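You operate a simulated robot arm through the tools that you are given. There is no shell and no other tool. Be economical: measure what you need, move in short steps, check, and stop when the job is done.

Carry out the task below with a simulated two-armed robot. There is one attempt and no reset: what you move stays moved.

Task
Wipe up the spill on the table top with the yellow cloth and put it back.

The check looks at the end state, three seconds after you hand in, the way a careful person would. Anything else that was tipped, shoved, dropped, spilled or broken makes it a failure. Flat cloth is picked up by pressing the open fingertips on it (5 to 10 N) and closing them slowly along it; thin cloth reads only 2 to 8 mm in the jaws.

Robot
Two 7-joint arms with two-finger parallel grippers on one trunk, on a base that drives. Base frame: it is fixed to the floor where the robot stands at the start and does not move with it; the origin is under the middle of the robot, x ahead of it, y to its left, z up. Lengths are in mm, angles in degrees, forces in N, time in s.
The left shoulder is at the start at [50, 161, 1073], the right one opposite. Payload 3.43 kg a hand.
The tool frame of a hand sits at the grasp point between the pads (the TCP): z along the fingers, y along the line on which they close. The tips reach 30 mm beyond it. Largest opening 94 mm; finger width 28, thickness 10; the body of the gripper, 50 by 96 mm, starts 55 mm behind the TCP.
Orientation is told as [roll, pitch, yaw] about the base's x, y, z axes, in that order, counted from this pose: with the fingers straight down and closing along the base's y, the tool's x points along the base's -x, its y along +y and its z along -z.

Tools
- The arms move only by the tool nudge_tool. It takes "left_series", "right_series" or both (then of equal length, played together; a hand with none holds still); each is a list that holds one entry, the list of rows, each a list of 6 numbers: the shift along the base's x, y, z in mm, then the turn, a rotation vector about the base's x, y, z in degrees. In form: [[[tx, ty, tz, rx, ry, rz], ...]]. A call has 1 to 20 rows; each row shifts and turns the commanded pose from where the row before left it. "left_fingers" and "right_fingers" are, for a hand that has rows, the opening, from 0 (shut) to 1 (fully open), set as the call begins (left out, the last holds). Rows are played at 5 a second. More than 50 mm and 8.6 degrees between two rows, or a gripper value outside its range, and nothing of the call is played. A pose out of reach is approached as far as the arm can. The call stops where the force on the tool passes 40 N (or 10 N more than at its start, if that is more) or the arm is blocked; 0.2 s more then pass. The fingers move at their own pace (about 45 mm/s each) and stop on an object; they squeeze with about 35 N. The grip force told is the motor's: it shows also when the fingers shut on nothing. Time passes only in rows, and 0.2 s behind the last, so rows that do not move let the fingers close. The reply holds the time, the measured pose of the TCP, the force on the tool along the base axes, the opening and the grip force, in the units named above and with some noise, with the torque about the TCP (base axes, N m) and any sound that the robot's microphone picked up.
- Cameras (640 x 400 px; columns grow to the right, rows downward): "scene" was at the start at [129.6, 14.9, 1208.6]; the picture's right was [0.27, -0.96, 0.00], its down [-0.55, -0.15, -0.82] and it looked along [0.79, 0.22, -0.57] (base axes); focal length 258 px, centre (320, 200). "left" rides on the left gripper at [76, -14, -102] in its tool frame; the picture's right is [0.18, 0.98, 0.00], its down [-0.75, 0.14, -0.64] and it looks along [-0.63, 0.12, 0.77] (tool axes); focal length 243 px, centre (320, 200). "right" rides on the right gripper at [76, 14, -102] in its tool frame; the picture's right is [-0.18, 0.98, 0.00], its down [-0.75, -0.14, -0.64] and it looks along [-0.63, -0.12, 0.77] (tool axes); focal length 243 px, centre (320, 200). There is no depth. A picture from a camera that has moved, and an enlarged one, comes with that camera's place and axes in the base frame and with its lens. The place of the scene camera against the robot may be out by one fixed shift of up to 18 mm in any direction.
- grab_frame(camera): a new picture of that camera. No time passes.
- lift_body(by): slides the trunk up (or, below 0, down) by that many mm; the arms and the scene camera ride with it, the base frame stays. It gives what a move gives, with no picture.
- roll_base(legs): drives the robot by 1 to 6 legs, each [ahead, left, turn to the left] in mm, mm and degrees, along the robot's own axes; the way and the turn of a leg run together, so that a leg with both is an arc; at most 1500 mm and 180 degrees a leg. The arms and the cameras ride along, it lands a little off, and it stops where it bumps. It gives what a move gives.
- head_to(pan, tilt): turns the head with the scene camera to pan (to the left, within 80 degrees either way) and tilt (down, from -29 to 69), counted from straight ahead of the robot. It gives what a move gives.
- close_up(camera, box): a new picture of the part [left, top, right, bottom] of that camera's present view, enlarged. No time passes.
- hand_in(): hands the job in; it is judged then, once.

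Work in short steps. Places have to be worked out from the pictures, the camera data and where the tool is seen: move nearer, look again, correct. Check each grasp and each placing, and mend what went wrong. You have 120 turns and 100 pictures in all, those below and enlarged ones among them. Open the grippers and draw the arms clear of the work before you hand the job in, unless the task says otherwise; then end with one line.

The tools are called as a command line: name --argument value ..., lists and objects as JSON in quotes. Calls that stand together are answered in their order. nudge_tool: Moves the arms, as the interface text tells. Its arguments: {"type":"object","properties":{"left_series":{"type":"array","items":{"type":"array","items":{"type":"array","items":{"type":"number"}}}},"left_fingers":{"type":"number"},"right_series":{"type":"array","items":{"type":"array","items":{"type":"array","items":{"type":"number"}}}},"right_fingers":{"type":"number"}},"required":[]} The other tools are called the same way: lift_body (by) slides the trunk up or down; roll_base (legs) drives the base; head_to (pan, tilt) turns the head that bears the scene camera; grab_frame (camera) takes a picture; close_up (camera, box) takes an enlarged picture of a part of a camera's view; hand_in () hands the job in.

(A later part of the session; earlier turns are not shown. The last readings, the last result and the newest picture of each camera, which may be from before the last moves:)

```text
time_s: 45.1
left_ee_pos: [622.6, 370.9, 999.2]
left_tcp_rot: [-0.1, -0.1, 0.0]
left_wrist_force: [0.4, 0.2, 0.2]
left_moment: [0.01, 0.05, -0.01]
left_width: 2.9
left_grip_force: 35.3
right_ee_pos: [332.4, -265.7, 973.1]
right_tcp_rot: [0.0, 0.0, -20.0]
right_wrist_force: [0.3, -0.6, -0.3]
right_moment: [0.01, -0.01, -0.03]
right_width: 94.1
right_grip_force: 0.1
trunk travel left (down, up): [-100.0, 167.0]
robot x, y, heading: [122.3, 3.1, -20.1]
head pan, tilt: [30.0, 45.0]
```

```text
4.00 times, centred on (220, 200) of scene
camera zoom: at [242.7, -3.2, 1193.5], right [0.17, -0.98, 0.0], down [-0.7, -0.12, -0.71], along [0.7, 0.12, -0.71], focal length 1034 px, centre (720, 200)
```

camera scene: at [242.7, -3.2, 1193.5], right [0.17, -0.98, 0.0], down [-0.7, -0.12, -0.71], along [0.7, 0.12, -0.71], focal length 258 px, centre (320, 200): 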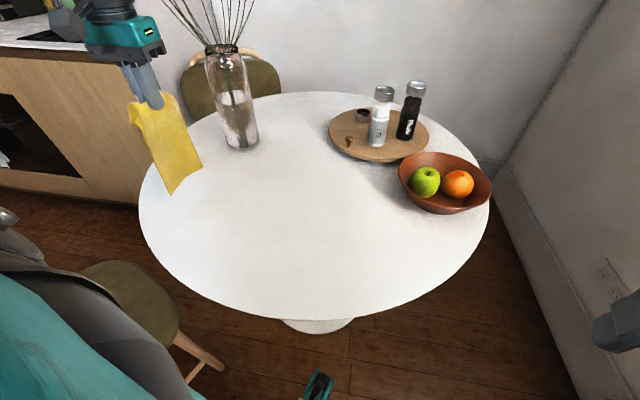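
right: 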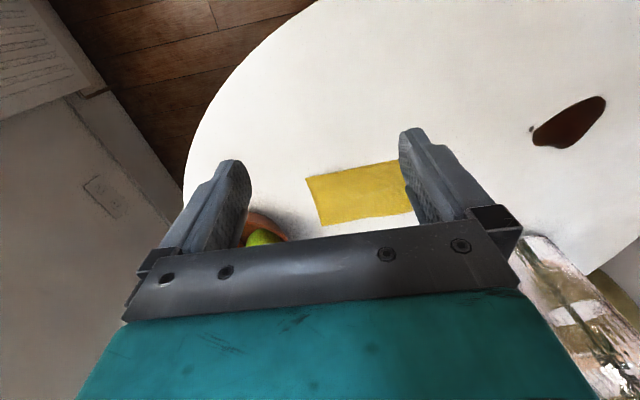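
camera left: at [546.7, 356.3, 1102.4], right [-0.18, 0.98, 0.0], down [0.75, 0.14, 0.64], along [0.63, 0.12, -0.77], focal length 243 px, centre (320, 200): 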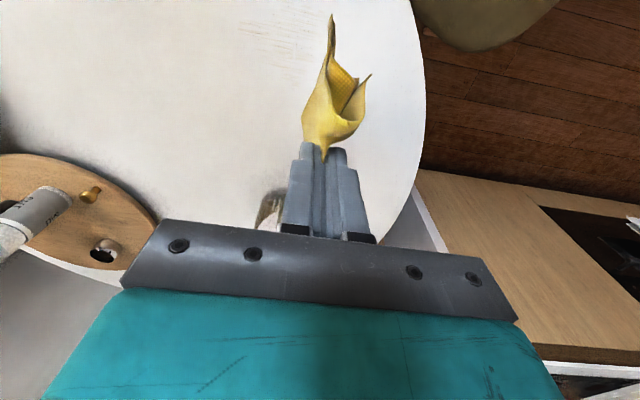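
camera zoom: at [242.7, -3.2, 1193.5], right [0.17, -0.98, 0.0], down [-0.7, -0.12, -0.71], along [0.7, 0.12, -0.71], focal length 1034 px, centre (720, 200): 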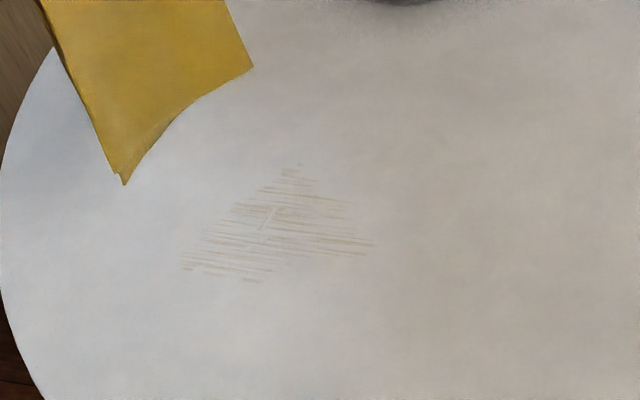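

Faint streaks remain over the same area, so I'll lay the cloth again and do another pass.

nudge_tool --left_series '[[[-5, -40, 0, 0, 0, 0], [-5, -40, 0, 0, 0, 0], [-5, -40, 0, 0, 0, 0], [-5, -40, 0, 0, 0, 0], [-5, -45, 0, 0, 0, 0], [0, 0, 0, 0, 0, 0], [0, 0, -20, 0, 0, 0], [0, 10, -20, 0, 0, 0], [0, 12, -20, 0, 0, 0], [0, 14, -20, 0, 0, 0], [0, 14, -20, 0, 0, 0], [0, 14, -20, 0, 0, 0], [0, 14, -20, 0, 0, 0], [0, 14, -20, 0, 0, 0], [0, 14, -20, 0, 0, 0], [0, 2, -20, 0, 0, 0], [0, 0, -11, 0, 0, 0], [0, 0, -2, 0, 0, 0], [0, 0, 0, 0, 0, 0]]]'

nudge_tool --left_series '[[[-20, -4, 0, 0, 0, 0], [-20, 0, 0, 0, 0, 0], [20, 4, 0, 0, 0, 0], [20, 0, 0, 0, 0, 0], [20, 4, 0, 0, 0, 0], [20, 0, 0, 0, 0, 0], [-20, 4, 0, 0, 0, 0], [-20, 0, -1, 0, 0, 0], [-20, 4, 0, 0, 0, 0], [-20, 0, 0, 0, 0, 0], [20, 4, 0, 0, 0, 0], [20, 0, 0, 0, 0, 0], [20, 4, 0, 0, 0, 0], [20, 0, 0, 0, 0, 0], [-20, 4, 0, 0, 0, 0], [-20, 0, 0, 0, 0, 0], [-20, 4, 0, 0, 0, 0], [-20, 0, 0, 0, 0, 0], [0, 0, 0, 0, 0, 0]]]'

grab_frame --camera "left"

```text
time_s: 49.1
left_ee_pos: [597.5, 273.0, 788.4]
left_tcp_rot: [0.0, -0.1, 0.0]
left_wrist_force: [0.2, 0.4, 2.9]
left_moment: [-0.03, -0.01, -0.03]
left_width: 3.3
left_grip_force: 35.2
right_ee_pos: [332.1, -266.2, 970.9]
right_tcp_rot: [0.1, 0.0, -20.1]
right_wrist_force: [-0.9, -0.6, 0.4]
right_moment: [0.01, 0.01, -0.01]
right_width: 94.0
right_grip_force: 0.1
trunk travel left (down, up): [-100.0, 167.0]
robot x, y, heading: [121.4, 4.9, -20.0]
head pan, tilt: [30.0, 45.0]
```

```text
time_s: 53.1
left_ee_pos: [557.2, 300.4, 786.9]
left_tcp_rot: [-0.1, 0.0, 0.0]
left_wrist_force: [1.2, 0.8, 2.5]
left_moment: [-0.01, -0.03, 0.0]
left_width: 3.2
left_grip_force: 34.8
right_ee_pos: [331.8, -265.2, 972.0]
right_tcp_rot: [0.0, 0.0, -20.1]
right_wrist_force: [-0.3, -0.4, 0.5]
right_moment: [0.0, -0.01, 0.0]
right_width: 94.1
right_grip_force: 0.0
trunk travel left (down, up): [-100.0, 167.0]
robot x, y, heading: [119.2, 5.3, -19.8]
head pan, tilt: [30.0, 45.0]
```

```text
71 pictures are left
camera left: at [481.2, 286.7, 888.9], right [-0.18, 0.98, 0.0], down [0.75, 0.14, 0.64], along [0.63, 0.12, -0.77], focal length 243 px, centre (320, 200)
```

left: 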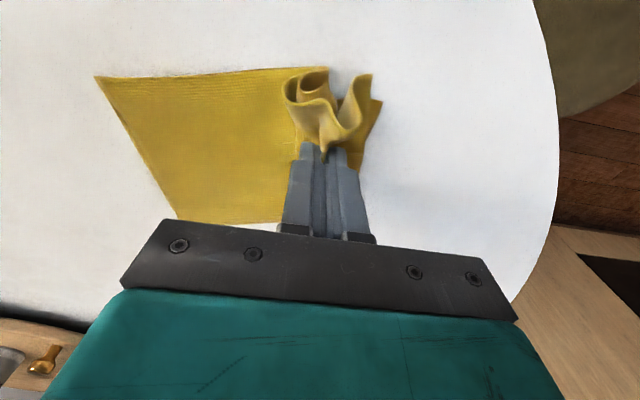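

The pressure is light (2.5 N). I'll press 1 mm more and carry on to y≈375.

nudge_tool --left_series '[[[20, 4, -1, 0, 0, 0], [20, 0, -0.5, 0, 0, 0], [20, 4, 0, 0, 0, 0], [20, 0, 0, 0, 0, 0], [5, 0, 0, 0, 0, 0], [-20, 5, 0, 0, 0, 0], [-20, 0, 0, 0, 0, 0], [-20, 5, 0, 0, 0, 0], [-20, 0, 0, 0, 0, 0], [20, 5, 0, 0, 0, 0], [20, 0, 0, 0, 0, 0], [20, 5, 0, 0, 0, 0], [20, 0, 0, 0, 0, 0], [-20, 5, 0, 0, 0, 0], [-20, 0, 0, 0, 0, 0], [-20, 5, 0, 0, 0, 0], [-20, 0, 0, 0, 0, 0], [0, 0, 0, 0, 0, 0]]]'

nudge_tool --left_series '[[[20, 5, -0.5, 0, 0, 0], [20, 0, 0, 0, 0, 0], [20, 5, 0, 0, 0, 0], [20, 0, 0, 0, 0, 0], [-20, 6, 0, 0, 0, 0], [-20, 0, 0, 0, 0, 0], [-20, 6, 0, 0, 0, 0], [-20, 0, 0, 0, 0, 0], [20, 7, 0, 0, 0, 0], [20, 7, 0, 0, 0, 0], [20, 7, 0, 0, 0, 0], [0, 0, 0, 0, 0, 0]]]'

nudge_tool --left_series '[[[0, 0, 25, 0, 0, 0], [0, 0, 25, 0, 0, 0], [0, 0, 25, 0, 0, 0], [0, 0, 25, 0, 0, 0], [0, 0, 25, 0, 0, 0], [0, 0, 25, 0, 0, 0], [0, 0, 25, 0, 0, 0], [0, 0, 25, 0, 0, 0], [0, 0, 15, 0, 0, 0], [0, 0, 0, 0, 0, 0]]]'

close_up --camera "left" --box '[200, 0, 360, 100]'

close_up --camera "scene" --box '[140, 150, 300, 250]'

```text
time_s: 56.9
left_ee_pos: [562.9, 340.1, 785.7]
left_tcp_rot: [-0.1, 0.0, 0.0]
left_wrist_force: [1.8, 1.3, 5.9]
left_moment: [-0.04, -0.09, -0.02]
left_width: 3.1
left_grip_force: 34.8
right_ee_pos: [332.4, -266.7, 970.1]
right_tcp_rot: [0.1, 0.0, -20.1]
right_wrist_force: [0.2, 0.2, 0.3]
right_moment: [-0.05, 0.02, 0.0]
right_width: 94.1
right_grip_force: 0.1
trunk travel left (down, up): [-100.0, 167.0]
robot x, y, heading: [122.1, 4.8, -20.3]
head pan, tilt: [30.0, 45.0]
```

```text
time_s: 59.5
left_ee_pos: [622.1, 382.8, 783.5]
left_tcp_rot: [0.1, -0.1, 0.0]
left_wrist_force: [-3.3, -2.1, 8.8]
left_moment: [-0.06, 0.04, -0.02]
left_width: 3.0
left_grip_force: 35.2
right_ee_pos: [331.4, -266.4, 971.1]
right_tcp_rot: [0.1, -0.1, -20.1]
right_wrist_force: [0.2, -0.6, -0.2]
right_moment: [-0.02, 0.0, 0.01]
right_width: 94.0
right_grip_force: 0.1
trunk travel left (down, up): [-100.0, 167.0]
robot x, y, heading: [115.2, 5.2, -20.2]
head pan, tilt: [30.0, 45.0]
```

```text
time_s: 61.7
left_ee_pos: [622.0, 383.1, 999.2]
left_tcp_rot: [-0.1, 0.0, 0.1]
left_wrist_force: [-0.4, -0.2, 0.0]
left_moment: [0.01, 0.04, -0.03]
left_width: 3.0
left_grip_force: 35.4
right_ee_pos: [332.3, -266.7, 971.8]
right_tcp_rot: [0.0, 0.0, -20.1]
right_wrist_force: [-0.3, -0.3, 0.2]
right_moment: [0.0, 0.05, 0.0]
right_width: 94.1
right_grip_force: 0.0
trunk travel left (down, up): [-100.0, 167.0]
robot x, y, heading: [118.2, 7.1, -20.0]
head pan, tilt: [30.0, 45.0]
```

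```text
4.00 times, centred on (280, 50) of left
camera zoom: at [546.4, 368.9, 1101.3], right [-0.18, 0.98, 0.0], down [0.75, 0.14, 0.64], along [0.63, 0.12, -0.77], focal length 970 px, centre (480, 800)
```

zoom: 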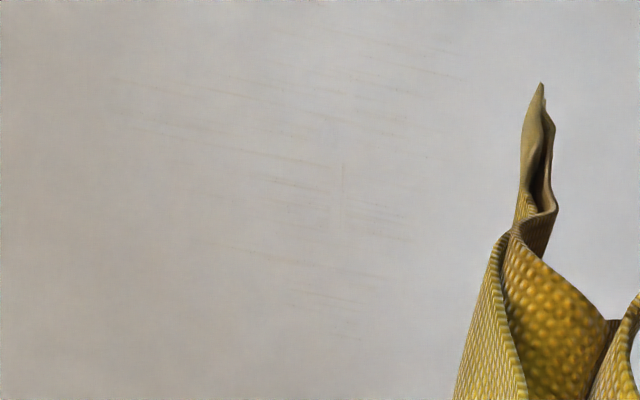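

```text
4.00 times, centred on (220, 200) of scene
camera zoom: at [242.7, -3.2, 1193.6], right [0.17, -0.98, 0.0], down [-0.7, -0.12, -0.71], along [0.7, 0.12, -0.71], focal length 1034 px, centre (720, 200)
```

zoom: 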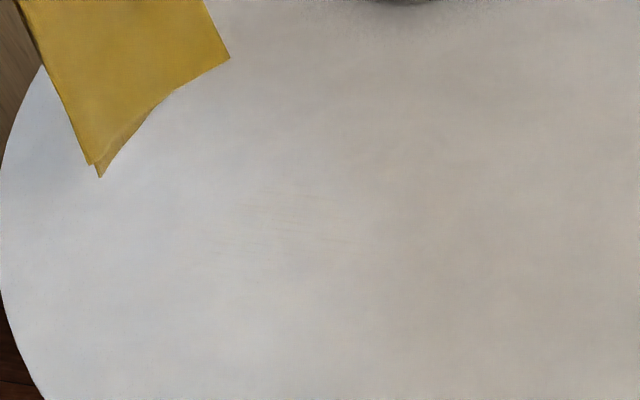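

Only a trace is left. I'll do one last pass to finish it.

nudge_tool --left_series '[[[-5, -42, 0, 0, 0, 0], [-5, -42, 0, 0, 0, 0], [-5, -42, 0, 0, 0, 0], [-5, -42, 0, 0, 0, 0], [-5, -45, 0, 0, 0, 0], [0, 0, 0, 0, 0, 0], [0, 0, -20, 0, 0, 0], [0, 10, -20, 0, 0, 0], [0, 12, -20, 0, 0, 0], [0, 14, -20, 0, 0, 0], [0, 14, -20, 0, 0, 0], [0, 14, -20, 0, 0, 0], [0, 14, -20, 0, 0, 0], [0, 14, -20, 0, 0, 0], [0, 14, -20, 0, 0, 0], [0, 2, -20, 0, 0, 0], [0, 0, -11, 0, 0, 0], [0, 0, -2, 0, 0, 0], [0, 0, 0, 0, 0, 0]]]'

nudge_tool --left_series '[[[-20, -4, -0.5, 0, 0, 0], [-20, 0, 0, 0, 0, 0], [20, 4, -0.5, 0, 0, 0], [20, 0, 0, 0, 0, 0], [20, 4, 0, 0, 0, 0], [20, 0, 0, 0, 0, 0], [-20, 4, 0, 0, 0, 0], [-20, 0, -0.5, 0, 0, 0], [-20, 4, 0, 0, 0, 0], [-20, 0, 0, 0, 0, 0], [20, 4, 0, 0, 0, 0], [20, 0, 0, 0, 0, 0], [20, 4, 0, 0, 0, 0], [20, 0, 0, 0, 0, 0], [-20, 4, 0, 0, 0, 0], [-20, 0, 0, 0, 0, 0], [-20, 4, 0, 0, 0, 0], [-20, 0, 0, 0, 0, 0], [0, 0, 0, 0, 0, 0]]]'

nudge_tool --left_series '[[[20, 4, -0.5, 0, 0, 0], [20, 0, -0.5, 0, 0, 0], [20, 4, 0, 0, 0, 0], [20, 0, 0, 0, 0, 0], [5, 0, 0, 0, 0, 0], [-20, 5, 0, 0, 0, 0], [-20, 0, 0, 0, 0, 0], [-20, 5, 0, 0, 0, 0], [-20, 0, 0, 0, 0, 0], [20, 5, 0, 0, 0, 0], [20, 0, 0, 0, 0, 0], [20, 5, 0, 0, 0, 0], [20, 0, 0, 0, 0, 0], [-20, 5, 0, 0, 0, 0], [-20, 0, 0, 0, 0, 0], [-20, 5, 0, 0, 0, 0], [-20, 0, 0, 0, 0, 0], [0, 0, 0, 0, 0, 0]]]'

nudge_tool --left_series '[[[20, 5, 0, 0, 0, 0], [20, 0, 0, 0, 0, 0], [20, 5, 0, 0, 0, 0], [20, 0, 0, 0, 0, 0], [-20, 6, 0, 0, 0, 0], [-20, 0, 0, 0, 0, 0], [-20, 6, 0, 0, 0, 0], [-20, 0, 0, 0, 0, 0], [20, 7, 0, 0, 0, 0], [20, 7, 0, 0, 0, 0], [20, 7, 0, 0, 0, 0], [0, 0, 0, 0, 0, 0]]]'

nudge_tool --left_series '[[[0, 0, 25, 0, 0, 0], [0, 0, 25, 0, 0, 0], [0, 0, 25, 0, 0, 0], [0, 0, 25, 0, 0, 0], [0, 0, 25, 0, 0, 0], [0, 0, 25, 0, 0, 0], [0, 0, 25, 0, 0, 0], [0, 0, 25, 0, 0, 0], [0, 0, 15, 0, 0, 0], [0, 0, 0, 0, 0, 0]]]'

close_up --camera "left" --box '[200, 0, 360, 100]'

grab_frame --camera "scene"

```text
time_s: 65.7
left_ee_pos: [597.4, 279.2, 786.6]
left_tcp_rot: [0.0, 0.0, 0.0]
left_wrist_force: [1.4, 2.3, 6.7]
left_moment: [0.0, -0.04, 0.0]
left_width: 3.0
left_grip_force: 35.0
right_ee_pos: [331.8, -266.8, 971.5]
right_tcp_rot: [0.1, 0.0, -20.1]
right_wrist_force: [0.2, -0.3, 0.5]
right_moment: [0.0, -0.01, -0.01]
right_width: 94.1
right_grip_force: 0.1
trunk travel left (down, up): [-100.0, 167.0]
robot x, y, heading: [120.5, 4.6, -20.3]
head pan, tilt: [30.0, 45.0]
```

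```text
time_s: 69.7
left_ee_pos: [557.0, 303.8, 785.8]
left_tcp_rot: [0.1, 0.1, 0.0]
left_wrist_force: [3.0, -0.4, 6.8]
left_moment: [0.0, -0.08, 0.0]
left_width: 3.5
left_grip_force: 35.2
right_ee_pos: [332.8, -266.6, 971.6]
right_tcp_rot: [0.0, 0.0, -20.0]
right_wrist_force: [0.3, 0.0, 0.5]
right_moment: [-0.03, -0.01, -0.02]
right_width: 94.3
right_grip_force: 0.1
trunk travel left (down, up): [-100.0, 167.0]
robot x, y, heading: [120.5, 2.4, -20.2]
head pan, tilt: [30.0, 45.0]
```

```text
time_s: 73.5
left_ee_pos: [562.8, 343.5, 785.5]
left_tcp_rot: [0.0, -0.1, 0.0]
left_wrist_force: [3.6, -0.6, 11.6]
left_moment: [0.0, -0.17, 0.01]
left_width: 3.1
left_grip_force: 34.9
right_ee_pos: [331.5, -266.0, 973.3]
right_tcp_rot: [0.1, -0.1, -20.0]
right_wrist_force: [-0.2, -1.0, -0.1]
right_moment: [0.01, 0.0, 0.01]
right_width: 94.0
right_grip_force: 0.2
trunk travel left (down, up): [-100.0, 167.0]
robot x, y, heading: [122.2, 8.6, -20.3]
head pan, tilt: [30.0, 45.0]
```

```text
time_s: 76.1
left_ee_pos: [621.6, 385.7, 784.4]
left_tcp_rot: [0.1, -0.1, -0.1]
left_wrist_force: [-6.3, -1.7, 15.4]
left_moment: [-0.07, 0.12, -0.02]
left_width: 3.3
left_grip_force: 34.7
right_ee_pos: [331.3, -266.7, 970.9]
right_tcp_rot: [0.1, 0.0, -20.2]
right_wrist_force: [-0.8, -0.7, -0.1]
right_moment: [-0.02, -0.01, 0.03]
right_width: 94.0
right_grip_force: 0.1
trunk travel left (down, up): [-100.0, 167.0]
robot x, y, heading: [119.6, 3.6, -20.1]
head pan, tilt: [30.0, 45.0]
```

```text
time_s: 78.3
left_ee_pos: [623.0, 386.5, 999.3]
left_tcp_rot: [0.0, 0.0, -0.1]
left_wrist_force: [0.1, 0.2, 0.3]
left_moment: [0.02, 0.01, -0.01]
left_width: 3.5
left_grip_force: 35.4
right_ee_pos: [333.3, -266.6, 972.3]
right_tcp_rot: [0.0, 0.0, -20.2]
right_wrist_force: [0.0, 1.1, 0.0]
right_moment: [0.01, 0.0, -0.01]
right_width: 93.8
right_grip_force: 0.1
trunk travel left (down, up): [-100.0, 167.0]
robot x, y, heading: [119.1, 2.7, -20.0]
head pan, tilt: [30.0, 45.0]
```

```text
4.00 times, centred on (280, 50) of left
camera zoom: at [546.7, 372.2, 1100.9], right [-0.18, 0.98, 0.0], down [0.75, 0.14, 0.64], along [0.63, 0.12, -0.77], focal length 970 px, centre (480, 800)
```

zoom: 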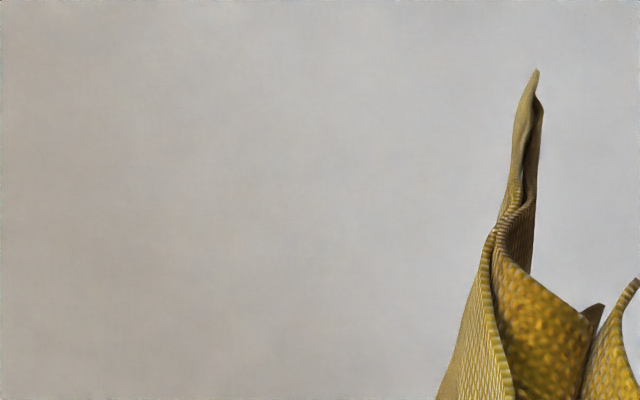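

```text
67 pictures are left
camera scene: at [242.7, -3.2, 1193.6], right [0.17, -0.98, 0.0], down [-0.7, -0.12, -0.71], along [0.7, 0.12, -0.71], focal length 258 px, centre (320, 200)
```

scene: 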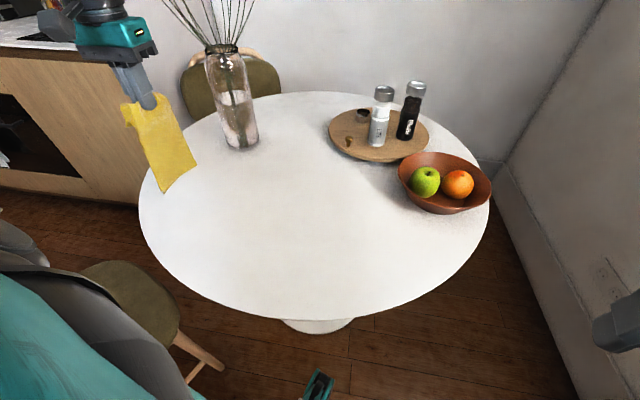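

The table is clean. To put the cloth back, I'll carry it to y≈−50 above its original right edge and let it settle. From there I'll lay it down tail first, moving +y.

nudge_tool --left_series '[[[3, -35, 0, 0, 0, 0], [3, -35, 0, 0, 0, 0], [3, -35, 0, 0, 0, 0], [3, -35, 0, 0, 0, 0], [3, -35, 0, 0, 0, 0], [3, -35, 0, 0, 0, 0], [3, -35, 0, 0, 0, 0], [3, -35, 0, 0, 0, 0], [3, -35, 0, 0, 0, 0], [3, -35, 0, 0, 0, 0], [3, -35, 0, 0, 0, 0], [4, -35, 0, 0, 0, 0], [0, -15, 0, 0, 0, 0], [0, 0, 0, 0, 0, 0], [0, 0, 0, 0, 0, 0], [0, 0, 0, 0, 0, 0]]]'

grab_frame --camera "scene"

```text
time_s: 81.7
left_ee_pos: [643.6, -12.7, 996.2]
left_tcp_rot: [-0.1, -0.1, 0.0]
left_wrist_force: [-0.2, 0.4, -0.5]
left_moment: [-0.02, -0.01, -0.03]
left_width: 3.2
left_grip_force: 34.9
left hand out of reach, approached as far as the arm can: row 12, 13
right_ee_pos: [332.3, -266.0, 971.1]
right_tcp_rot: [0.1, 0.0, -20.2]
right_wrist_force: [-0.9, -0.1, 0.4]
right_moment: [-0.01, -0.02, -0.02]
right_width: 94.1
right_grip_force: 0.1
trunk travel left (down, up): [-100.0, 167.0]
robot x, y, heading: [120.4, 2.4, -20.1]
head pan, tilt: [30.0, 45.0]
```

```text
66 pictures are left
camera scene: at [242.7, -3.3, 1193.6], right [0.17, -0.98, 0.0], down [-0.7, -0.12, -0.71], along [0.7, 0.12, -0.71], focal length 258 px, centre (320, 200)
```

scene: 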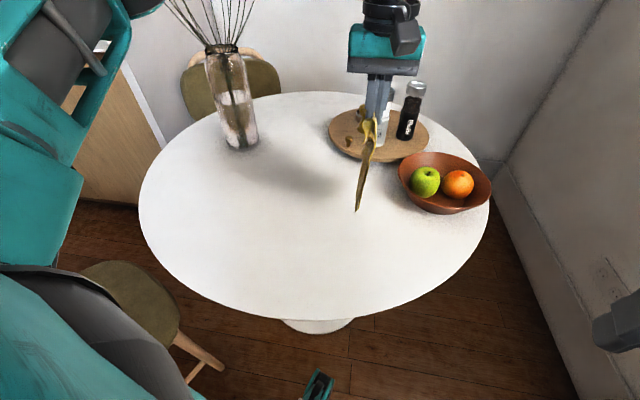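

I reached (644, −13) before the limit. A small base shift of about −49 mm in y brings the rest into reach.

roll_base --legs '[[20, -45, 0]]'

nudge_tool --left_series '[[[5, 3, 0, 0, 0, 0], [5, 3, -5, 0, 0, 0], [5, 3, -10, 0, 0, 0], [0, 0, 0, 0, 0, 0], [0, 0, 0, 0, 0, 0]]]'

grab_frame --camera "scene"

```text
time_s: 82.6
left_ee_pos: [647.2, -62.8, 996.8]
left_tcp_rot: [0.0, 0.0, 0.0]
left_wrist_force: [-0.5, 0.2, -0.5]
left_moment: [0.04, 0.0, -0.01]
left_width: 3.0
left_grip_force: 34.8
right_ee_pos: [335.5, -314.6, 972.3]
right_tcp_rot: [0.1, 0.0, -20.1]
right_wrist_force: [0.1, 0.2, -0.9]
right_moment: [-0.01, -0.02, 0.0]
right_width: 93.8
right_grip_force: 0.1
trunk travel left (down, up): [-100.0, 167.0]
robot x, y, heading: [119.4, -42.3, -20.0]
head pan, tilt: [30.0, 45.0]
```

```text
time_s: 83.8
left_ee_pos: [662.3, -52.2, 982.3]
left_tcp_rot: [-0.2, 0.0, 0.0]
left_wrist_force: [0.2, -1.1, -0.5]
left_moment: [0.0, 0.01, 0.02]
left_width: 3.0
left_grip_force: 35.2
right_ee_pos: [335.1, -314.6, 972.4]
right_tcp_rot: [0.0, 0.1, -20.1]
right_wrist_force: [-0.1, -0.1, -0.3]
right_moment: [-0.03, -0.01, 0.02]
right_width: 94.2
right_grip_force: 0.1
trunk travel left (down, up): [-100.0, 167.0]
robot x, y, heading: [124.3, -45.5, -20.0]
head pan, tilt: [30.0, 45.0]
```

```text
65 pictures are left
camera scene: at [246.1, -51.8, 1193.6], right [0.17, -0.98, 0.0], down [-0.7, -0.12, -0.71], along [0.7, 0.12, -0.71], focal length 258 px, centre (320, 200)
```

scene: 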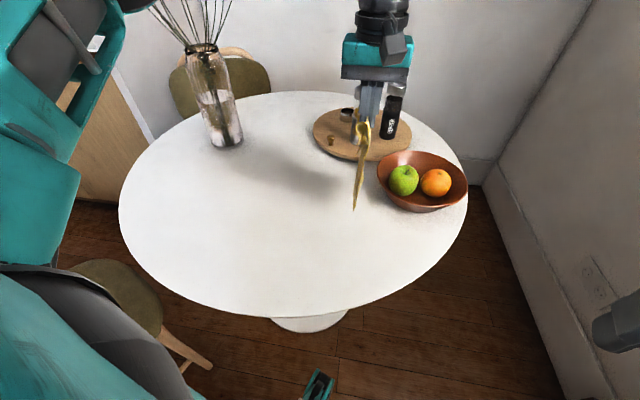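

It hangs just above the table at the right spot. I'll lay it down, pure descent first, then equal down and +y steps.

nudge_tool --left_series '[[[0, 0, -12, 0, 0, 0], [0, 0, -12, 0, 0, 0], [0, 12, -12, 0, 0, 0], [0, 12, -12, 0, 0, 0], [0, 12, -12, 0, 0, 0], [0, 12, -12, 0, 0, 0], [0, 12, -12, 0, 0, 0], [0, 12, -12, 0, 0, 0], [0, 12, -12, 0, 0, 0], [0, 12, -12, 0, 0, 0], [0, 12, -12, 0, 0, 0], [0, 12, -12, 0, 0, 0], [0, 12, -12, 0, 0, 0], [0, 0, 0, 0, 0, 0]]]'

grab_frame --camera "scene"

grab_frame --camera "left"

```text
time_s: 86.8
left_ee_pos: [661.4, 79.4, 825.7]
left_tcp_rot: [-0.1, -0.2, 0.1]
left_wrist_force: [0.1, 0.5, -0.2]
left_moment: [0.01, -0.01, -0.04]
left_width: 3.0
left_grip_force: 35.2
right_ee_pos: [335.4, -313.9, 971.6]
right_tcp_rot: [0.0, 0.0, -20.0]
right_wrist_force: [-1.0, 0.1, -0.3]
right_moment: [0.02, 0.0, 0.02]
right_width: 93.9
right_grip_force: 0.0
trunk travel left (down, up): [-100.0, 167.0]
robot x, y, heading: [122.7, -42.1, -20.4]
head pan, tilt: [30.0, 45.0]
```

```text
64 pictures are left
camera scene: at [246.1, -51.8, 1193.6], right [0.17, -0.98, 0.0], down [-0.7, -0.12, -0.71], along [0.7, 0.12, -0.71], focal length 258 px, centre (320, 200)
```

scene: 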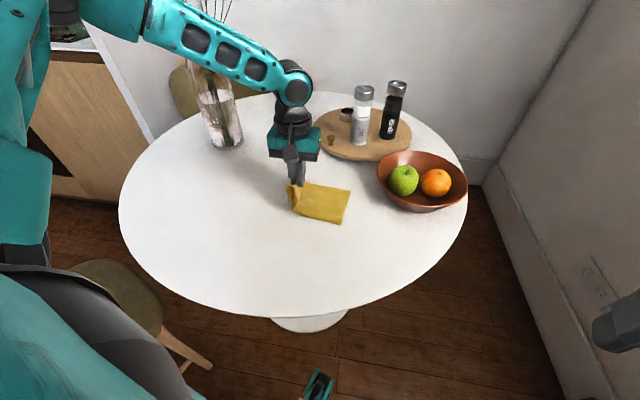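

```text
63 pictures are left
camera left: at [585.1, 65.5, 927.7], right [-0.18, 0.98, 0.0], down [0.75, 0.14, 0.64], along [0.63, 0.12, -0.77], focal length 243 px, centre (320, 200)
```

left: 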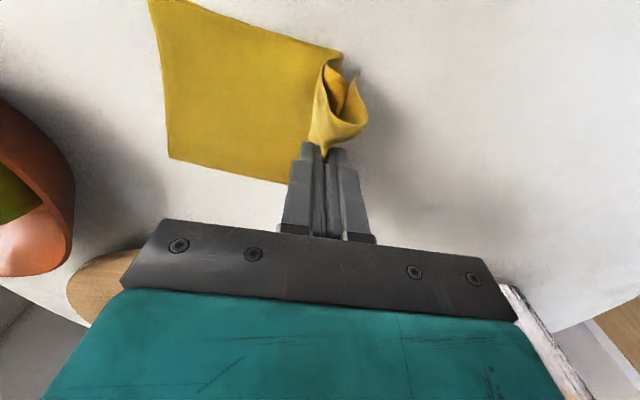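

The tail has landed within about 13 mm of its original edge. I'll finish lowering with the cloth lightly taut, to contact near y≈120.

nudge_tool --left_series '[[[0, 14, -4, 0, 0, 0], [0, 14, -6, 0, 0, 0], [0, 12, -8, 0, 0, 0], [0, 2, -8, 0, 0, 0], [0, 0, -8, 0, 0, 0], [0, 0, -4, 0, 0, 0], [0, 0, 0, 0, 0, 0]]]'

grab_frame --camera "left"

```text
time_s: 88.4
left_ee_pos: [661.9, 120.2, 788.9]
left_tcp_rot: [-0.1, 0.0, 0.0]
left_wrist_force: [0.1, 0.3, 2.9]
left_moment: [-0.02, 0.0, -0.02]
left_width: 3.4
left_grip_force: 34.7
right_ee_pos: [336.0, -314.4, 971.7]
right_tcp_rot: [0.1, 0.0, -20.1]
right_wrist_force: [-0.2, 0.0, 0.2]
right_moment: [0.02, 0.01, 0.02]
right_width: 93.8
right_grip_force: 0.1
trunk travel left (down, up): [-100.0, 167.0]
robot x, y, heading: [120.6, -46.0, -19.9]
head pan, tilt: [30.0, 45.0]
```

```text
62 pictures are left
camera left: at [585.3, 106.9, 890.5], right [-0.18, 0.98, 0.0], down [0.75, 0.14, 0.64], along [0.63, 0.12, -0.77], focal length 243 px, centre (320, 200)
```

left: 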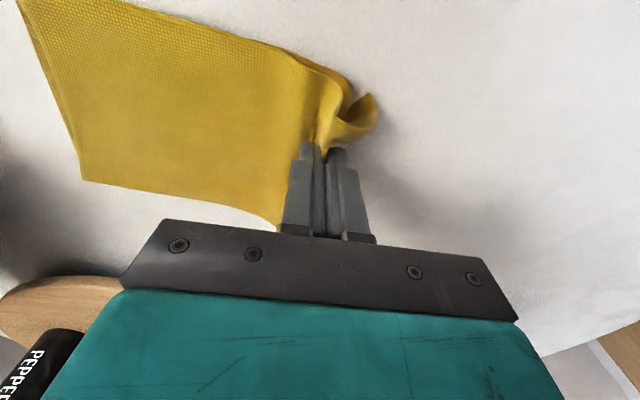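

The cloth is nearly flat, with 3 N of contact. I'll open slowly so the ridge spreads back out.

nudge_tool --left_series '[[[0, 0, 0, 0, 0, 0], [0, 0, 0, 0, 0, 0]]]' --left_fingers 0.2

nudge_tool --left_series '[[[0, 0, -1, 0, 0, 0], [0, 0, 0, 0, 0, 0], [0, 0, 0, 0, 0, 0]]]' --left_fingers 0.45

grab_frame --camera "left"

```text
time_s: 89.0
left_ee_pos: [660.9, 121.0, 787.4]
left_tcp_rot: [-0.1, 0.0, 0.0]
left_wrist_force: [-0.8, -0.3, 0.6]
left_moment: [0.01, -0.03, 0.0]
left_width: 19.0
left_grip_force: 0.1
right_ee_pos: [335.4, -314.7, 971.1]
right_tcp_rot: [0.1, 0.0, -20.1]
right_wrist_force: [-0.2, -0.3, 0.2]
right_moment: [0.03, 0.0, 0.02]
right_width: 93.7
right_grip_force: 0.0
trunk travel left (down, up): [-100.0, 167.0]
robot x, y, heading: [123.2, -43.7, -20.0]
head pan, tilt: [30.0, 45.0]
```

```text
time_s: 89.8
left_ee_pos: [661.2, 121.6, 787.6]
left_tcp_rot: [0.0, 0.0, 0.1]
left_wrist_force: [0.4, 1.6, 1.3]
left_moment: [0.0, 0.0, -0.01]
left_width: 41.8
left_grip_force: 0.1
right_ee_pos: [335.6, -314.9, 972.9]
right_tcp_rot: [0.0, -0.1, -20.2]
right_wrist_force: [0.3, -0.7, 0.8]
right_moment: [0.04, 0.01, 0.0]
right_width: 94.0
right_grip_force: 0.1
trunk travel left (down, up): [-100.0, 167.0]
robot x, y, heading: [123.0, -44.0, -20.2]
head pan, tilt: [30.0, 45.0]
```

```text
61 pictures are left
camera left: at [585.2, 106.9, 889.4], right [-0.18, 0.98, 0.0], down [0.75, 0.14, 0.64], along [0.63, 0.12, -0.77], focal length 243 px, centre (320, 200)
```

left: 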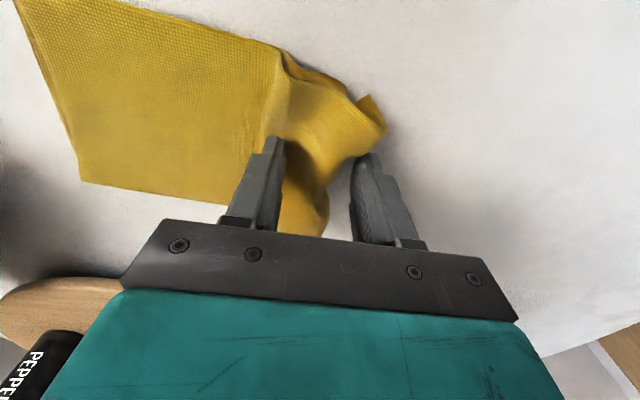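

I'll raise the hand clear and see how the cloth's left end lies.

nudge_tool --left_series '[[[0, 0, 10, 0, 0, 0], [0, 0, 20, 0, 0, 0], [0, 0, 30, 0, 0, 0], [-10, 40, 20, 0, 0, 0], [-10, 40, 0, 0, 0, 0], [-10, 40, 0, 0, 0, 0]]]'

grab_frame --camera "left"

close_up --camera "scene" --box '[220, 150, 380, 250]'

```text
time_s: 91.2
left_ee_pos: [631.8, 242.3, 866.8]
left_tcp_rot: [0.0, 0.0, 0.0]
left_wrist_force: [0.0, 0.3, -0.6]
left_moment: [0.0, 0.0, 0.01]
left_width: 42.5
left_grip_force: 0.0
right_ee_pos: [334.7, -313.5, 972.2]
right_tcp_rot: [0.0, 0.0, -20.1]
right_wrist_force: [-0.2, -1.1, -0.3]
right_moment: [-0.01, 0.01, -0.03]
right_width: 93.9
right_grip_force: 0.1
trunk travel left (down, up): [-100.0, 167.0]
robot x, y, heading: [123.4, -44.3, -20.1]
head pan, tilt: [30.0, 45.0]
```

```text
60 pictures are left
camera left: at [555.7, 229.1, 968.8], right [-0.18, 0.98, 0.0], down [0.75, 0.14, 0.64], along [0.63, 0.12, -0.77], focal length 243 px, centre (320, 200)
```

left: 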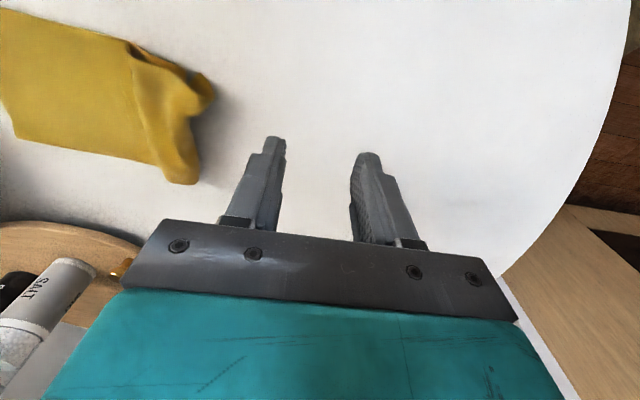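

```text
4.00 times, centred on (300, 200) of scene
camera zoom: at [246.0, -51.4, 1193.6], right [0.17, -0.98, 0.0], down [-0.7, -0.12, -0.71], along [0.7, 0.12, -0.71], focal length 1034 px, centre (400, 200)
```

zoom: 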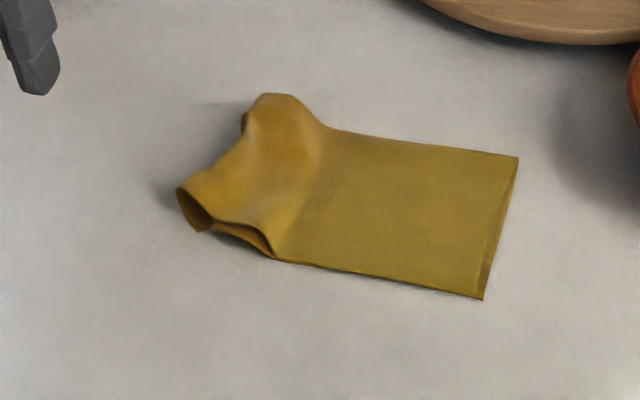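

The tail side is flat and in place, but the left end has a hump with a small tuck at y≈93–150. I'll press closed fingertips on the hump and stroke outward (+y) to flatten it, starting on the centre line.

nudge_tool --left_series '[[[10, -40, 0, 0, 0, 0], [10, -40, 0, 0, 0, 0], [10, -45, 0, 0, 0, 0], [0, -15, -20, 0, 0, 0], [0, 0, -25, 0, 0, 0], [0, 0, -20, 0, 0, 0], [0, 0, -12, 0, 0, 0], [0, 0, -5, 0, 0, 0], [0, 0, 0, 0, 0, 0]]]' --left_fingers 0.1

grab_frame --camera "left"

```text
time_s: 93.2
left_ee_pos: [662.6, 100.9, 784.7]
left_tcp_rot: [-0.1, 0.0, 0.1]
left_wrist_force: [0.3, 0.4, 0.7]
left_moment: [-0.01, 0.0, -0.01]
left_width: 9.5
left_grip_force: 0.0
right_ee_pos: [336.5, -314.0, 971.4]
right_tcp_rot: [0.0, 0.0, -20.2]
right_wrist_force: [0.0, -0.7, -0.2]
right_moment: [0.0, 0.0, -0.02]
right_width: 94.2
right_grip_force: 0.0
trunk travel left (down, up): [-100.0, 167.0]
robot x, y, heading: [123.9, -43.4, -20.0]
head pan, tilt: [30.0, 45.0]
```

```text
58 pictures are left
camera left: at [585.6, 87.2, 887.4], right [-0.18, 0.98, 0.0], down [0.75, 0.14, 0.64], along [0.63, 0.12, -0.77], focal length 243 px, centre (320, 200)
```

left: 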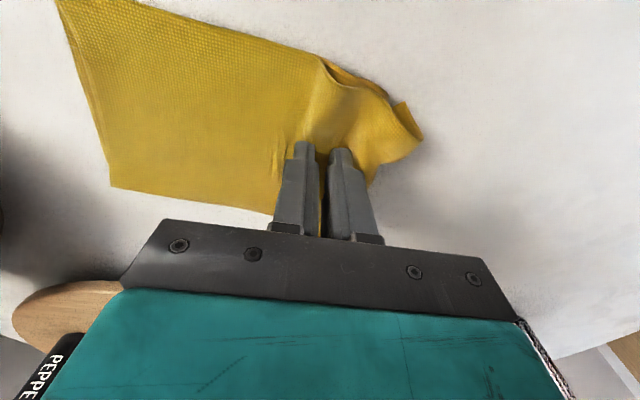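

Tips are at the start of the hump. I'll press lightly and stroke +y.

nudge_tool --left_series '[[[0, 0, -1.5, 0, 0, 0], [0, 8, -0.5, 0, 0, 0], [0, 8, 0, 0, 0, 0], [0, 8, 0, 0, 0, 0], [0, 8, 0, 0, 0, 0], [0, 8, 0, 0, 0, 0], [0, 8, 0, 0, 0, 0], [0, 0, 0, 0, 0, 0]]]'

grab_frame --camera "left"

```text
time_s: 95.0
left_ee_pos: [661.1, 149.3, 783.8]
left_tcp_rot: [-0.1, -0.2, -0.1]
left_wrist_force: [-0.1, -2.5, 9.0]
left_moment: [0.0, 0.02, -0.01]
left_width: 8.3
left_grip_force: 0.1
right_ee_pos: [334.3, -314.5, 971.6]
right_tcp_rot: [0.0, -0.2, -20.1]
right_wrist_force: [-0.2, 0.0, -0.1]
right_moment: [0.01, -0.03, 0.0]
right_width: 93.9
right_grip_force: 0.1
trunk travel left (down, up): [-100.0, 167.0]
robot x, y, heading: [123.5, -42.6, -19.9]
head pan, tilt: [30.0, 45.0]
```

```text
57 pictures are left
camera left: at [585.5, 134.6, 885.7], right [-0.18, 0.98, 0.0], down [0.75, 0.14, 0.64], along [0.63, 0.12, -0.77], focal length 243 px, centre (320, 200)
```

left: 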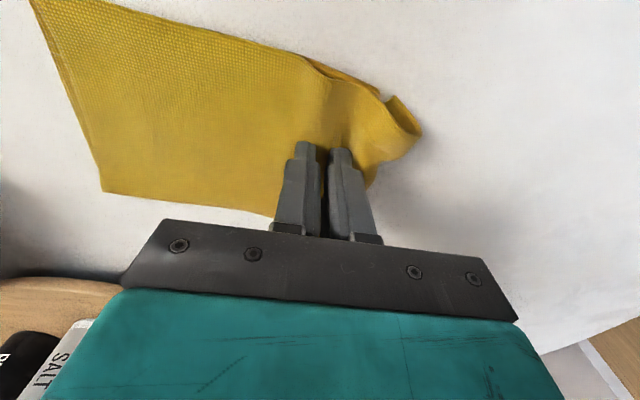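

The whole cloth slid about 44 mm in +y, which is useful. Pressing near the tail and dragging back −y should make the tucked left end trail and unroll. I'll lift and go to the tail side.

nudge_tool --left_series '[[[0, 0, 15, 0, 0, 0], [0, 0, 25, 0, 0, 0], [0, -35, 0, 0, 0, 0], [0, -40, 0, 0, 0, 0], [0, -35, 0, 0, 0, 0], [0, 0, -15, 0, 0, 0], [0, 0, -15, 0, 0, 0], [0, 0, -7, 0, 0, 0], [0, 0, 0, 0, 0, 0]]]'

grab_frame --camera "left"

```text
time_s: 97.0
left_ee_pos: [660.6, 39.6, 786.4]
left_tcp_rot: [-0.1, -0.2, 0.0]
left_wrist_force: [0.6, 0.8, -0.2]
left_moment: [-0.02, 0.0, 0.02]
left_width: 9.3
left_grip_force: 0.0
right_ee_pos: [335.1, -315.4, 971.9]
right_tcp_rot: [0.0, -0.1, -20.1]
right_wrist_force: [0.1, -0.1, -0.7]
right_moment: [-0.01, 0.05, -0.01]
right_width: 93.9
right_grip_force: 0.2
trunk travel left (down, up): [-100.0, 167.0]
robot x, y, heading: [124.2, -41.9, -19.9]
head pan, tilt: [30.0, 45.0]
```

```text
56 pictures are left
camera left: at [585.2, 25.5, 888.2], right [-0.18, 0.98, 0.0], down [0.75, 0.14, 0.64], along [0.63, 0.12, -0.77], focal length 243 px, centre (320, 200)
```

left: 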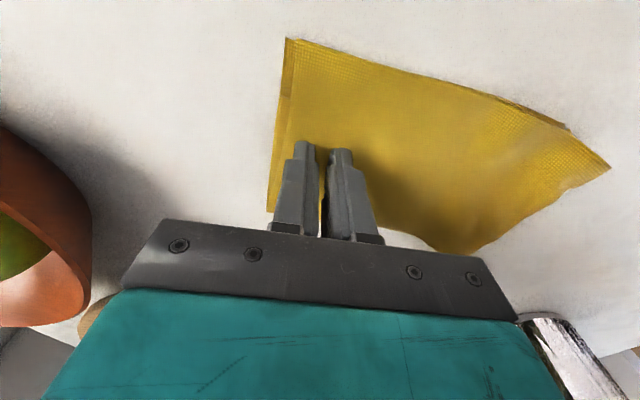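

Lifting left the cloth nearly flat, and only the far-left corner is tucked. I'll press near the tail and drag −y by about 55 mm to bring it home.

nudge_tool --left_series '[[[0, 0, -2, 0, 0, 0], [0, 0, -1.5, 0, 0, 0], [0, -8, 0, 0, 0, 0], [0, -8, 0, 0, 0, 0], [0, -8, 0, 0, 0, 0], [0, -8, 0, 0, 0, 0], [0, -8, 0, 0, 0, 0], [0, -8, 0, 0, 0, 0], [0, -6, 0, 0, 0, 0], [0, 0, 0, 0, 0, 0]]]'

grab_frame --camera "left"

```text
time_s: 99.2
left_ee_pos: [649.9, 4.0, 800.6]
left_tcp_rot: [-0.1, -0.1, 0.0]
left_wrist_force: [0.3, 0.5, -0.3]
left_moment: [0.0, 0.02, 0.01]
left_width: 9.4
left_grip_force: 0.0
left hand out of reach, approached as far as the arm can: row 4, 5, 6, 7, 8, 9
right_ee_pos: [336.1, -314.1, 972.1]
right_tcp_rot: [0.0, 0.0, -20.1]
right_wrist_force: [0.2, -0.4, -0.8]
right_moment: [-0.03, 0.04, 0.0]
right_width: 94.1
right_grip_force: 0.0
trunk travel left (down, up): [-100.0, 167.0]
robot x, y, heading: [121.7, -41.2, -20.1]
head pan, tilt: [30.0, 45.0]
```

```text
55 pictures are left
camera left: at [573.2, -9.3, 902.1], right [-0.18, 0.98, 0.0], down [0.75, 0.14, 0.64], along [0.63, 0.12, -0.77], focal length 243 px, centre (320, 200)
```

left: 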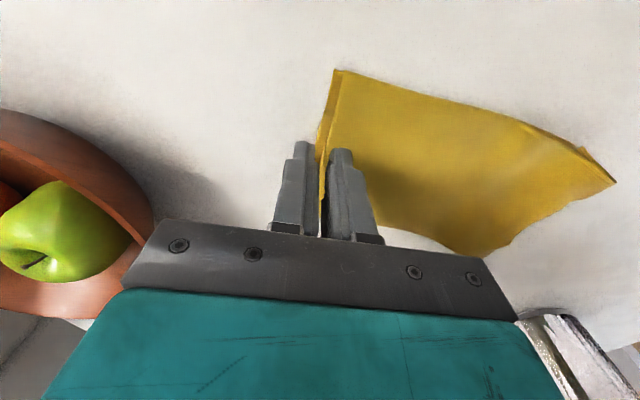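

The arm hit its inward limit and rose off the cloth. I'll raise it and shift the base 70 mm in −y.

nudge_tool --left_series '[[[0, 30, 30, 0, 0, 0], [0, 30, 30, 0, 0, 0], [0, 0, 20, 0, 0, 0]]]'

roll_base --legs '[[24, -66, 0]]'

grab_frame --camera "scene"

```text
time_s: 100.0
left_ee_pos: [650.1, 66.0, 879.3]
left_tcp_rot: [-0.1, -0.1, -0.1]
left_wrist_force: [1.3, 0.2, 0.1]
left_moment: [0.01, 0.01, 0.01]
left_width: 9.5
left_grip_force: 0.0
right_ee_pos: [335.4, -314.0, 972.2]
right_tcp_rot: [0.0, 0.1, -20.2]
right_wrist_force: [0.3, 0.8, 0.0]
right_moment: [0.01, 0.0, -0.01]
right_width: 93.9
right_grip_force: 0.0
trunk travel left (down, up): [-100.0, 167.0]
robot x, y, heading: [123.9, -45.7, -20.2]
head pan, tilt: [30.0, 45.0]
```

```text
time_s: 101.0
left_ee_pos: [649.0, -3.9, 880.6]
left_tcp_rot: [0.0, -0.1, 0.1]
left_wrist_force: [-0.4, -0.5, 0.1]
left_moment: [-0.02, 0.02, -0.01]
left_width: 9.7
left_grip_force: 0.0
right_ee_pos: [335.4, -384.8, 972.1]
right_tcp_rot: [0.0, 0.0, -20.0]
right_wrist_force: [0.6, 0.3, -0.1]
right_moment: [-0.01, 0.02, 0.0]
right_width: 94.1
right_grip_force: 0.0
trunk travel left (down, up): [-100.0, 167.0]
robot x, y, heading: [119.6, -111.5, -20.3]
head pan, tilt: [30.0, 45.0]
```

```text
54 pictures are left
camera scene: at [246.1, -121.8, 1193.6], right [0.17, -0.98, 0.0], down [-0.7, -0.12, -0.71], along [0.7, 0.12, -0.71], focal length 258 px, centre (320, 200)
```

scene: 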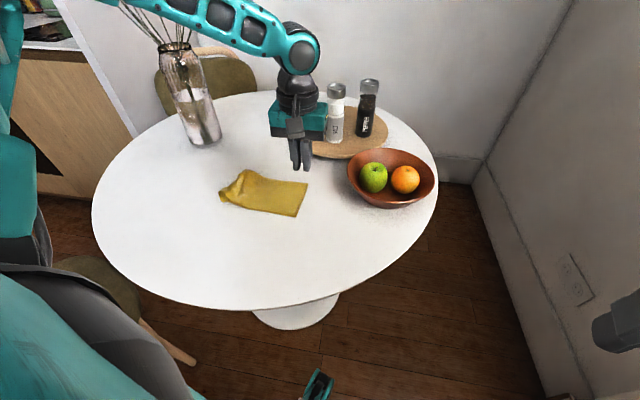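

The tail edge is now at y≈5–13. I'll press at y≈33 near the tail, then drag −y.

nudge_tool --left_series '[[[3, 20, -20, 0, 0, 0], [3, 18, -20, 0, 0, 0], [0, 0, -25, 0, 0, 0], [0, 0, -20, 0, 0, 0], [0, 0, -9, 0, 0, 0], [0, 0, -3, 0, 0, 0], [0, 0, 0, 0, 0, 0]]]'

```text
time_s: 102.6
left_ee_pos: [656.1, 34.5, 783.2]
left_tcp_rot: [0.0, -0.1, 0.1]
left_wrist_force: [0.2, 0.9, -0.3]
left_moment: [-0.03, -0.03, 0.01]
left_width: 9.8
left_grip_force: 0.0
right_ee_pos: [337.4, -383.9, 972.4]
right_tcp_rot: [-0.1, 0.1, -20.0]
right_wrist_force: [-0.6, 1.0, -0.8]
right_moment: [-0.01, 0.02, 0.0]
right_width: 93.8
right_grip_force: 0.0
trunk travel left (down, up): [-100.0, 167.0]
robot x, y, heading: [123.4, -112.2, -20.0]
head pan, tilt: [30.0, 45.0]
```

nudge_tool --left_series '[[[0, 0, -1, 0, 0, 0], [0, 0, -0.7, 0, 0, 0], [0, 0, 0, 0, 0, 0]]]'

```text
time_s: 103.4
left_ee_pos: [655.6, 34.3, 782.5]
left_tcp_rot: [-0.2, -0.2, 0.0]
left_wrist_force: [-0.7, 1.4, 8.7]
left_moment: [0.02, 0.02, -0.02]
left_width: 9.6
left_grip_force: 0.1
right_ee_pos: [335.6, -384.0, 972.7]
right_tcp_rot: [0.1, -0.1, -20.0]
right_wrist_force: [-0.1, -0.5, -0.8]
right_moment: [0.0, 0.03, -0.04]
right_width: 94.1
right_grip_force: 0.0
trunk travel left (down, up): [-100.0, 167.0]
robot x, y, heading: [121.4, -114.6, -19.9]
head pan, tilt: [30.0, 45.0]
```

Contact is 8.7 N. Now I'll drag −y.

nudge_tool --left_series '[[[0, -7, 0, 0, 0, 0], [0, -7, 0, 0, 0, 0], [0, -7, 0, 0, 0, 0], [0, -7, 0, 0, 0, 0], [0, -7, 0, 0, 0, 0], [0, -7, 0, 0, 0, 0], [0, -7, 0, 0, 0, 0], [0, -6, 0, 0, 0, 0], [0, 0, 0, 0, 0, 0]]]'

grab_frame --camera "left"

close_up --camera "scene" --box '[200, 140, 360, 240]'

```text
time_s: 105.4
left_ee_pos: [655.5, -20.1, 781.7]
left_tcp_rot: [0.0, -0.1, 0.1]
left_wrist_force: [0.2, 1.4, 6.5]
left_moment: [0.02, 0.01, -0.01]
left_width: 9.4
left_grip_force: 0.0
right_ee_pos: [336.2, -383.7, 972.5]
right_tcp_rot: [0.1, -0.1, -20.0]
right_wrist_force: [1.2, -0.1, 0.1]
right_moment: [0.0, 0.0, -0.02]
right_width: 93.8
right_grip_force: 0.0
trunk travel left (down, up): [-100.0, 167.0]
robot x, y, heading: [119.4, -114.1, -19.9]
head pan, tilt: [30.0, 45.0]
```

```text
53 pictures are left
camera left: at [579.3, -35.6, 884.1], right [-0.18, 0.98, 0.0], down [0.75, 0.14, 0.64], along [0.63, 0.12, -0.77], focal length 243 px, centre (320, 200)
```

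left: 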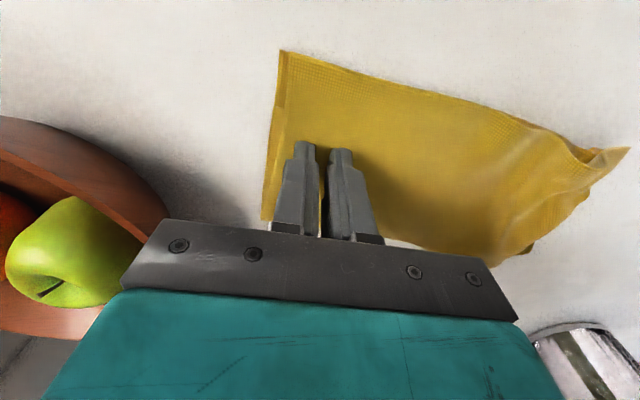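

```text
4.00 times, centred on (280, 190) of scene
camera zoom: at [245.6, -121.3, 1193.6], right [0.17, -0.98, 0.0], down [-0.7, -0.12, -0.71], along [0.7, 0.12, -0.71], focal length 1034 px, centre (480, 240)
```

zoom: 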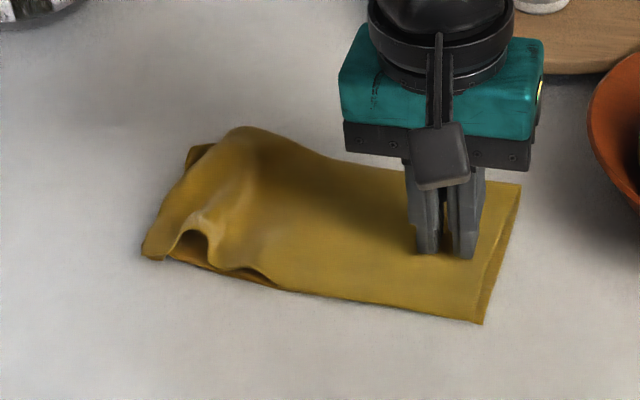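

The tail is back at y≈−47 and the tuck is coming out. Only a hump at y≈80–140 is left. I'll stroke it with very light pressure so the cloth as a whole doesn't slide.

nudge_tool --left_series '[[[0, 0, 15, 0, 0, 0], [0, 0, 25, 0, 0, 0], [5, 40, 0, 0, 0, 0], [5, 40, 0, 0, 0, 0], [5, 10, -15, 0, 0, 0], [5, 0, -15, 0, 0, 0], [0, 0, -7, 0, 0, 0], [0, 0, 0, 0, 0, 0], [0, 10, 0, 0, 0, 0], [0, 10, 0, 0, 0, 0], [0, 10, 0, 0, 0, 0], [0, 10, 0, 0, 0, 0], [0, 10, 0, 0, 0, 0], [0, 10, 0, 0, 0, 0], [0, 10, 0, 0, 0, 0], [0, 0, 0, 0, 0, 0]]]'

grab_frame --camera "left"

close_up --camera "scene" --box '[200, 140, 360, 240]'

```text
time_s: 108.8
left_ee_pos: [675.7, 139.6, 785.1]
left_tcp_rot: [-0.1, -0.1, 0.1]
left_wrist_force: [0.3, 0.3, 0.3]
left_moment: [0.0, 0.02, 0.0]
left_width: 9.1
left_grip_force: 0.0
right_ee_pos: [336.1, -383.8, 971.3]
right_tcp_rot: [0.0, 0.0, -20.0]
right_wrist_force: [0.1, -0.3, 0.3]
right_moment: [-0.04, -0.02, 0.02]
right_width: 94.1
right_grip_force: 0.0
trunk travel left (down, up): [-100.0, 167.0]
robot x, y, heading: [123.7, -112.3, -20.0]
head pan, tilt: [30.0, 45.0]
```

```text
51 pictures are left
camera left: at [599.2, 125.2, 886.6], right [-0.19, 0.98, 0.0], down [0.75, 0.14, 0.64], along [0.63, 0.12, -0.77], focal length 243 px, centre (320, 200)
```

left: 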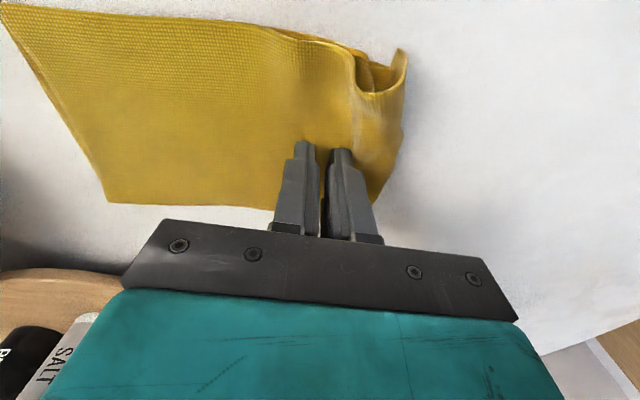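

```text
4.00 times, centred on (280, 190) of scene
camera zoom: at [246.1, -121.4, 1193.6], right [0.17, -0.98, 0.0], down [-0.7, -0.12, -0.71], along [0.7, 0.12, -0.71], focal length 1034 px, centre (480, 240)
```

zoom: 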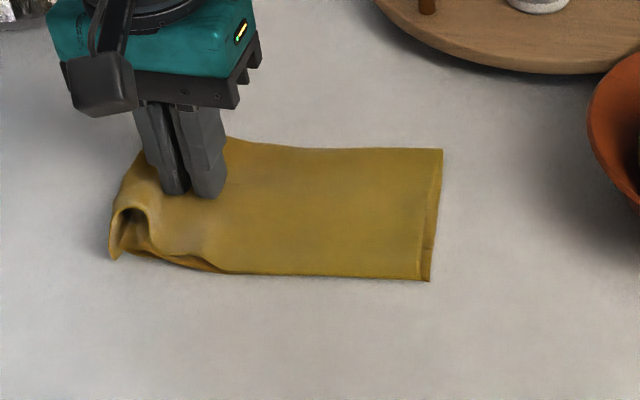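

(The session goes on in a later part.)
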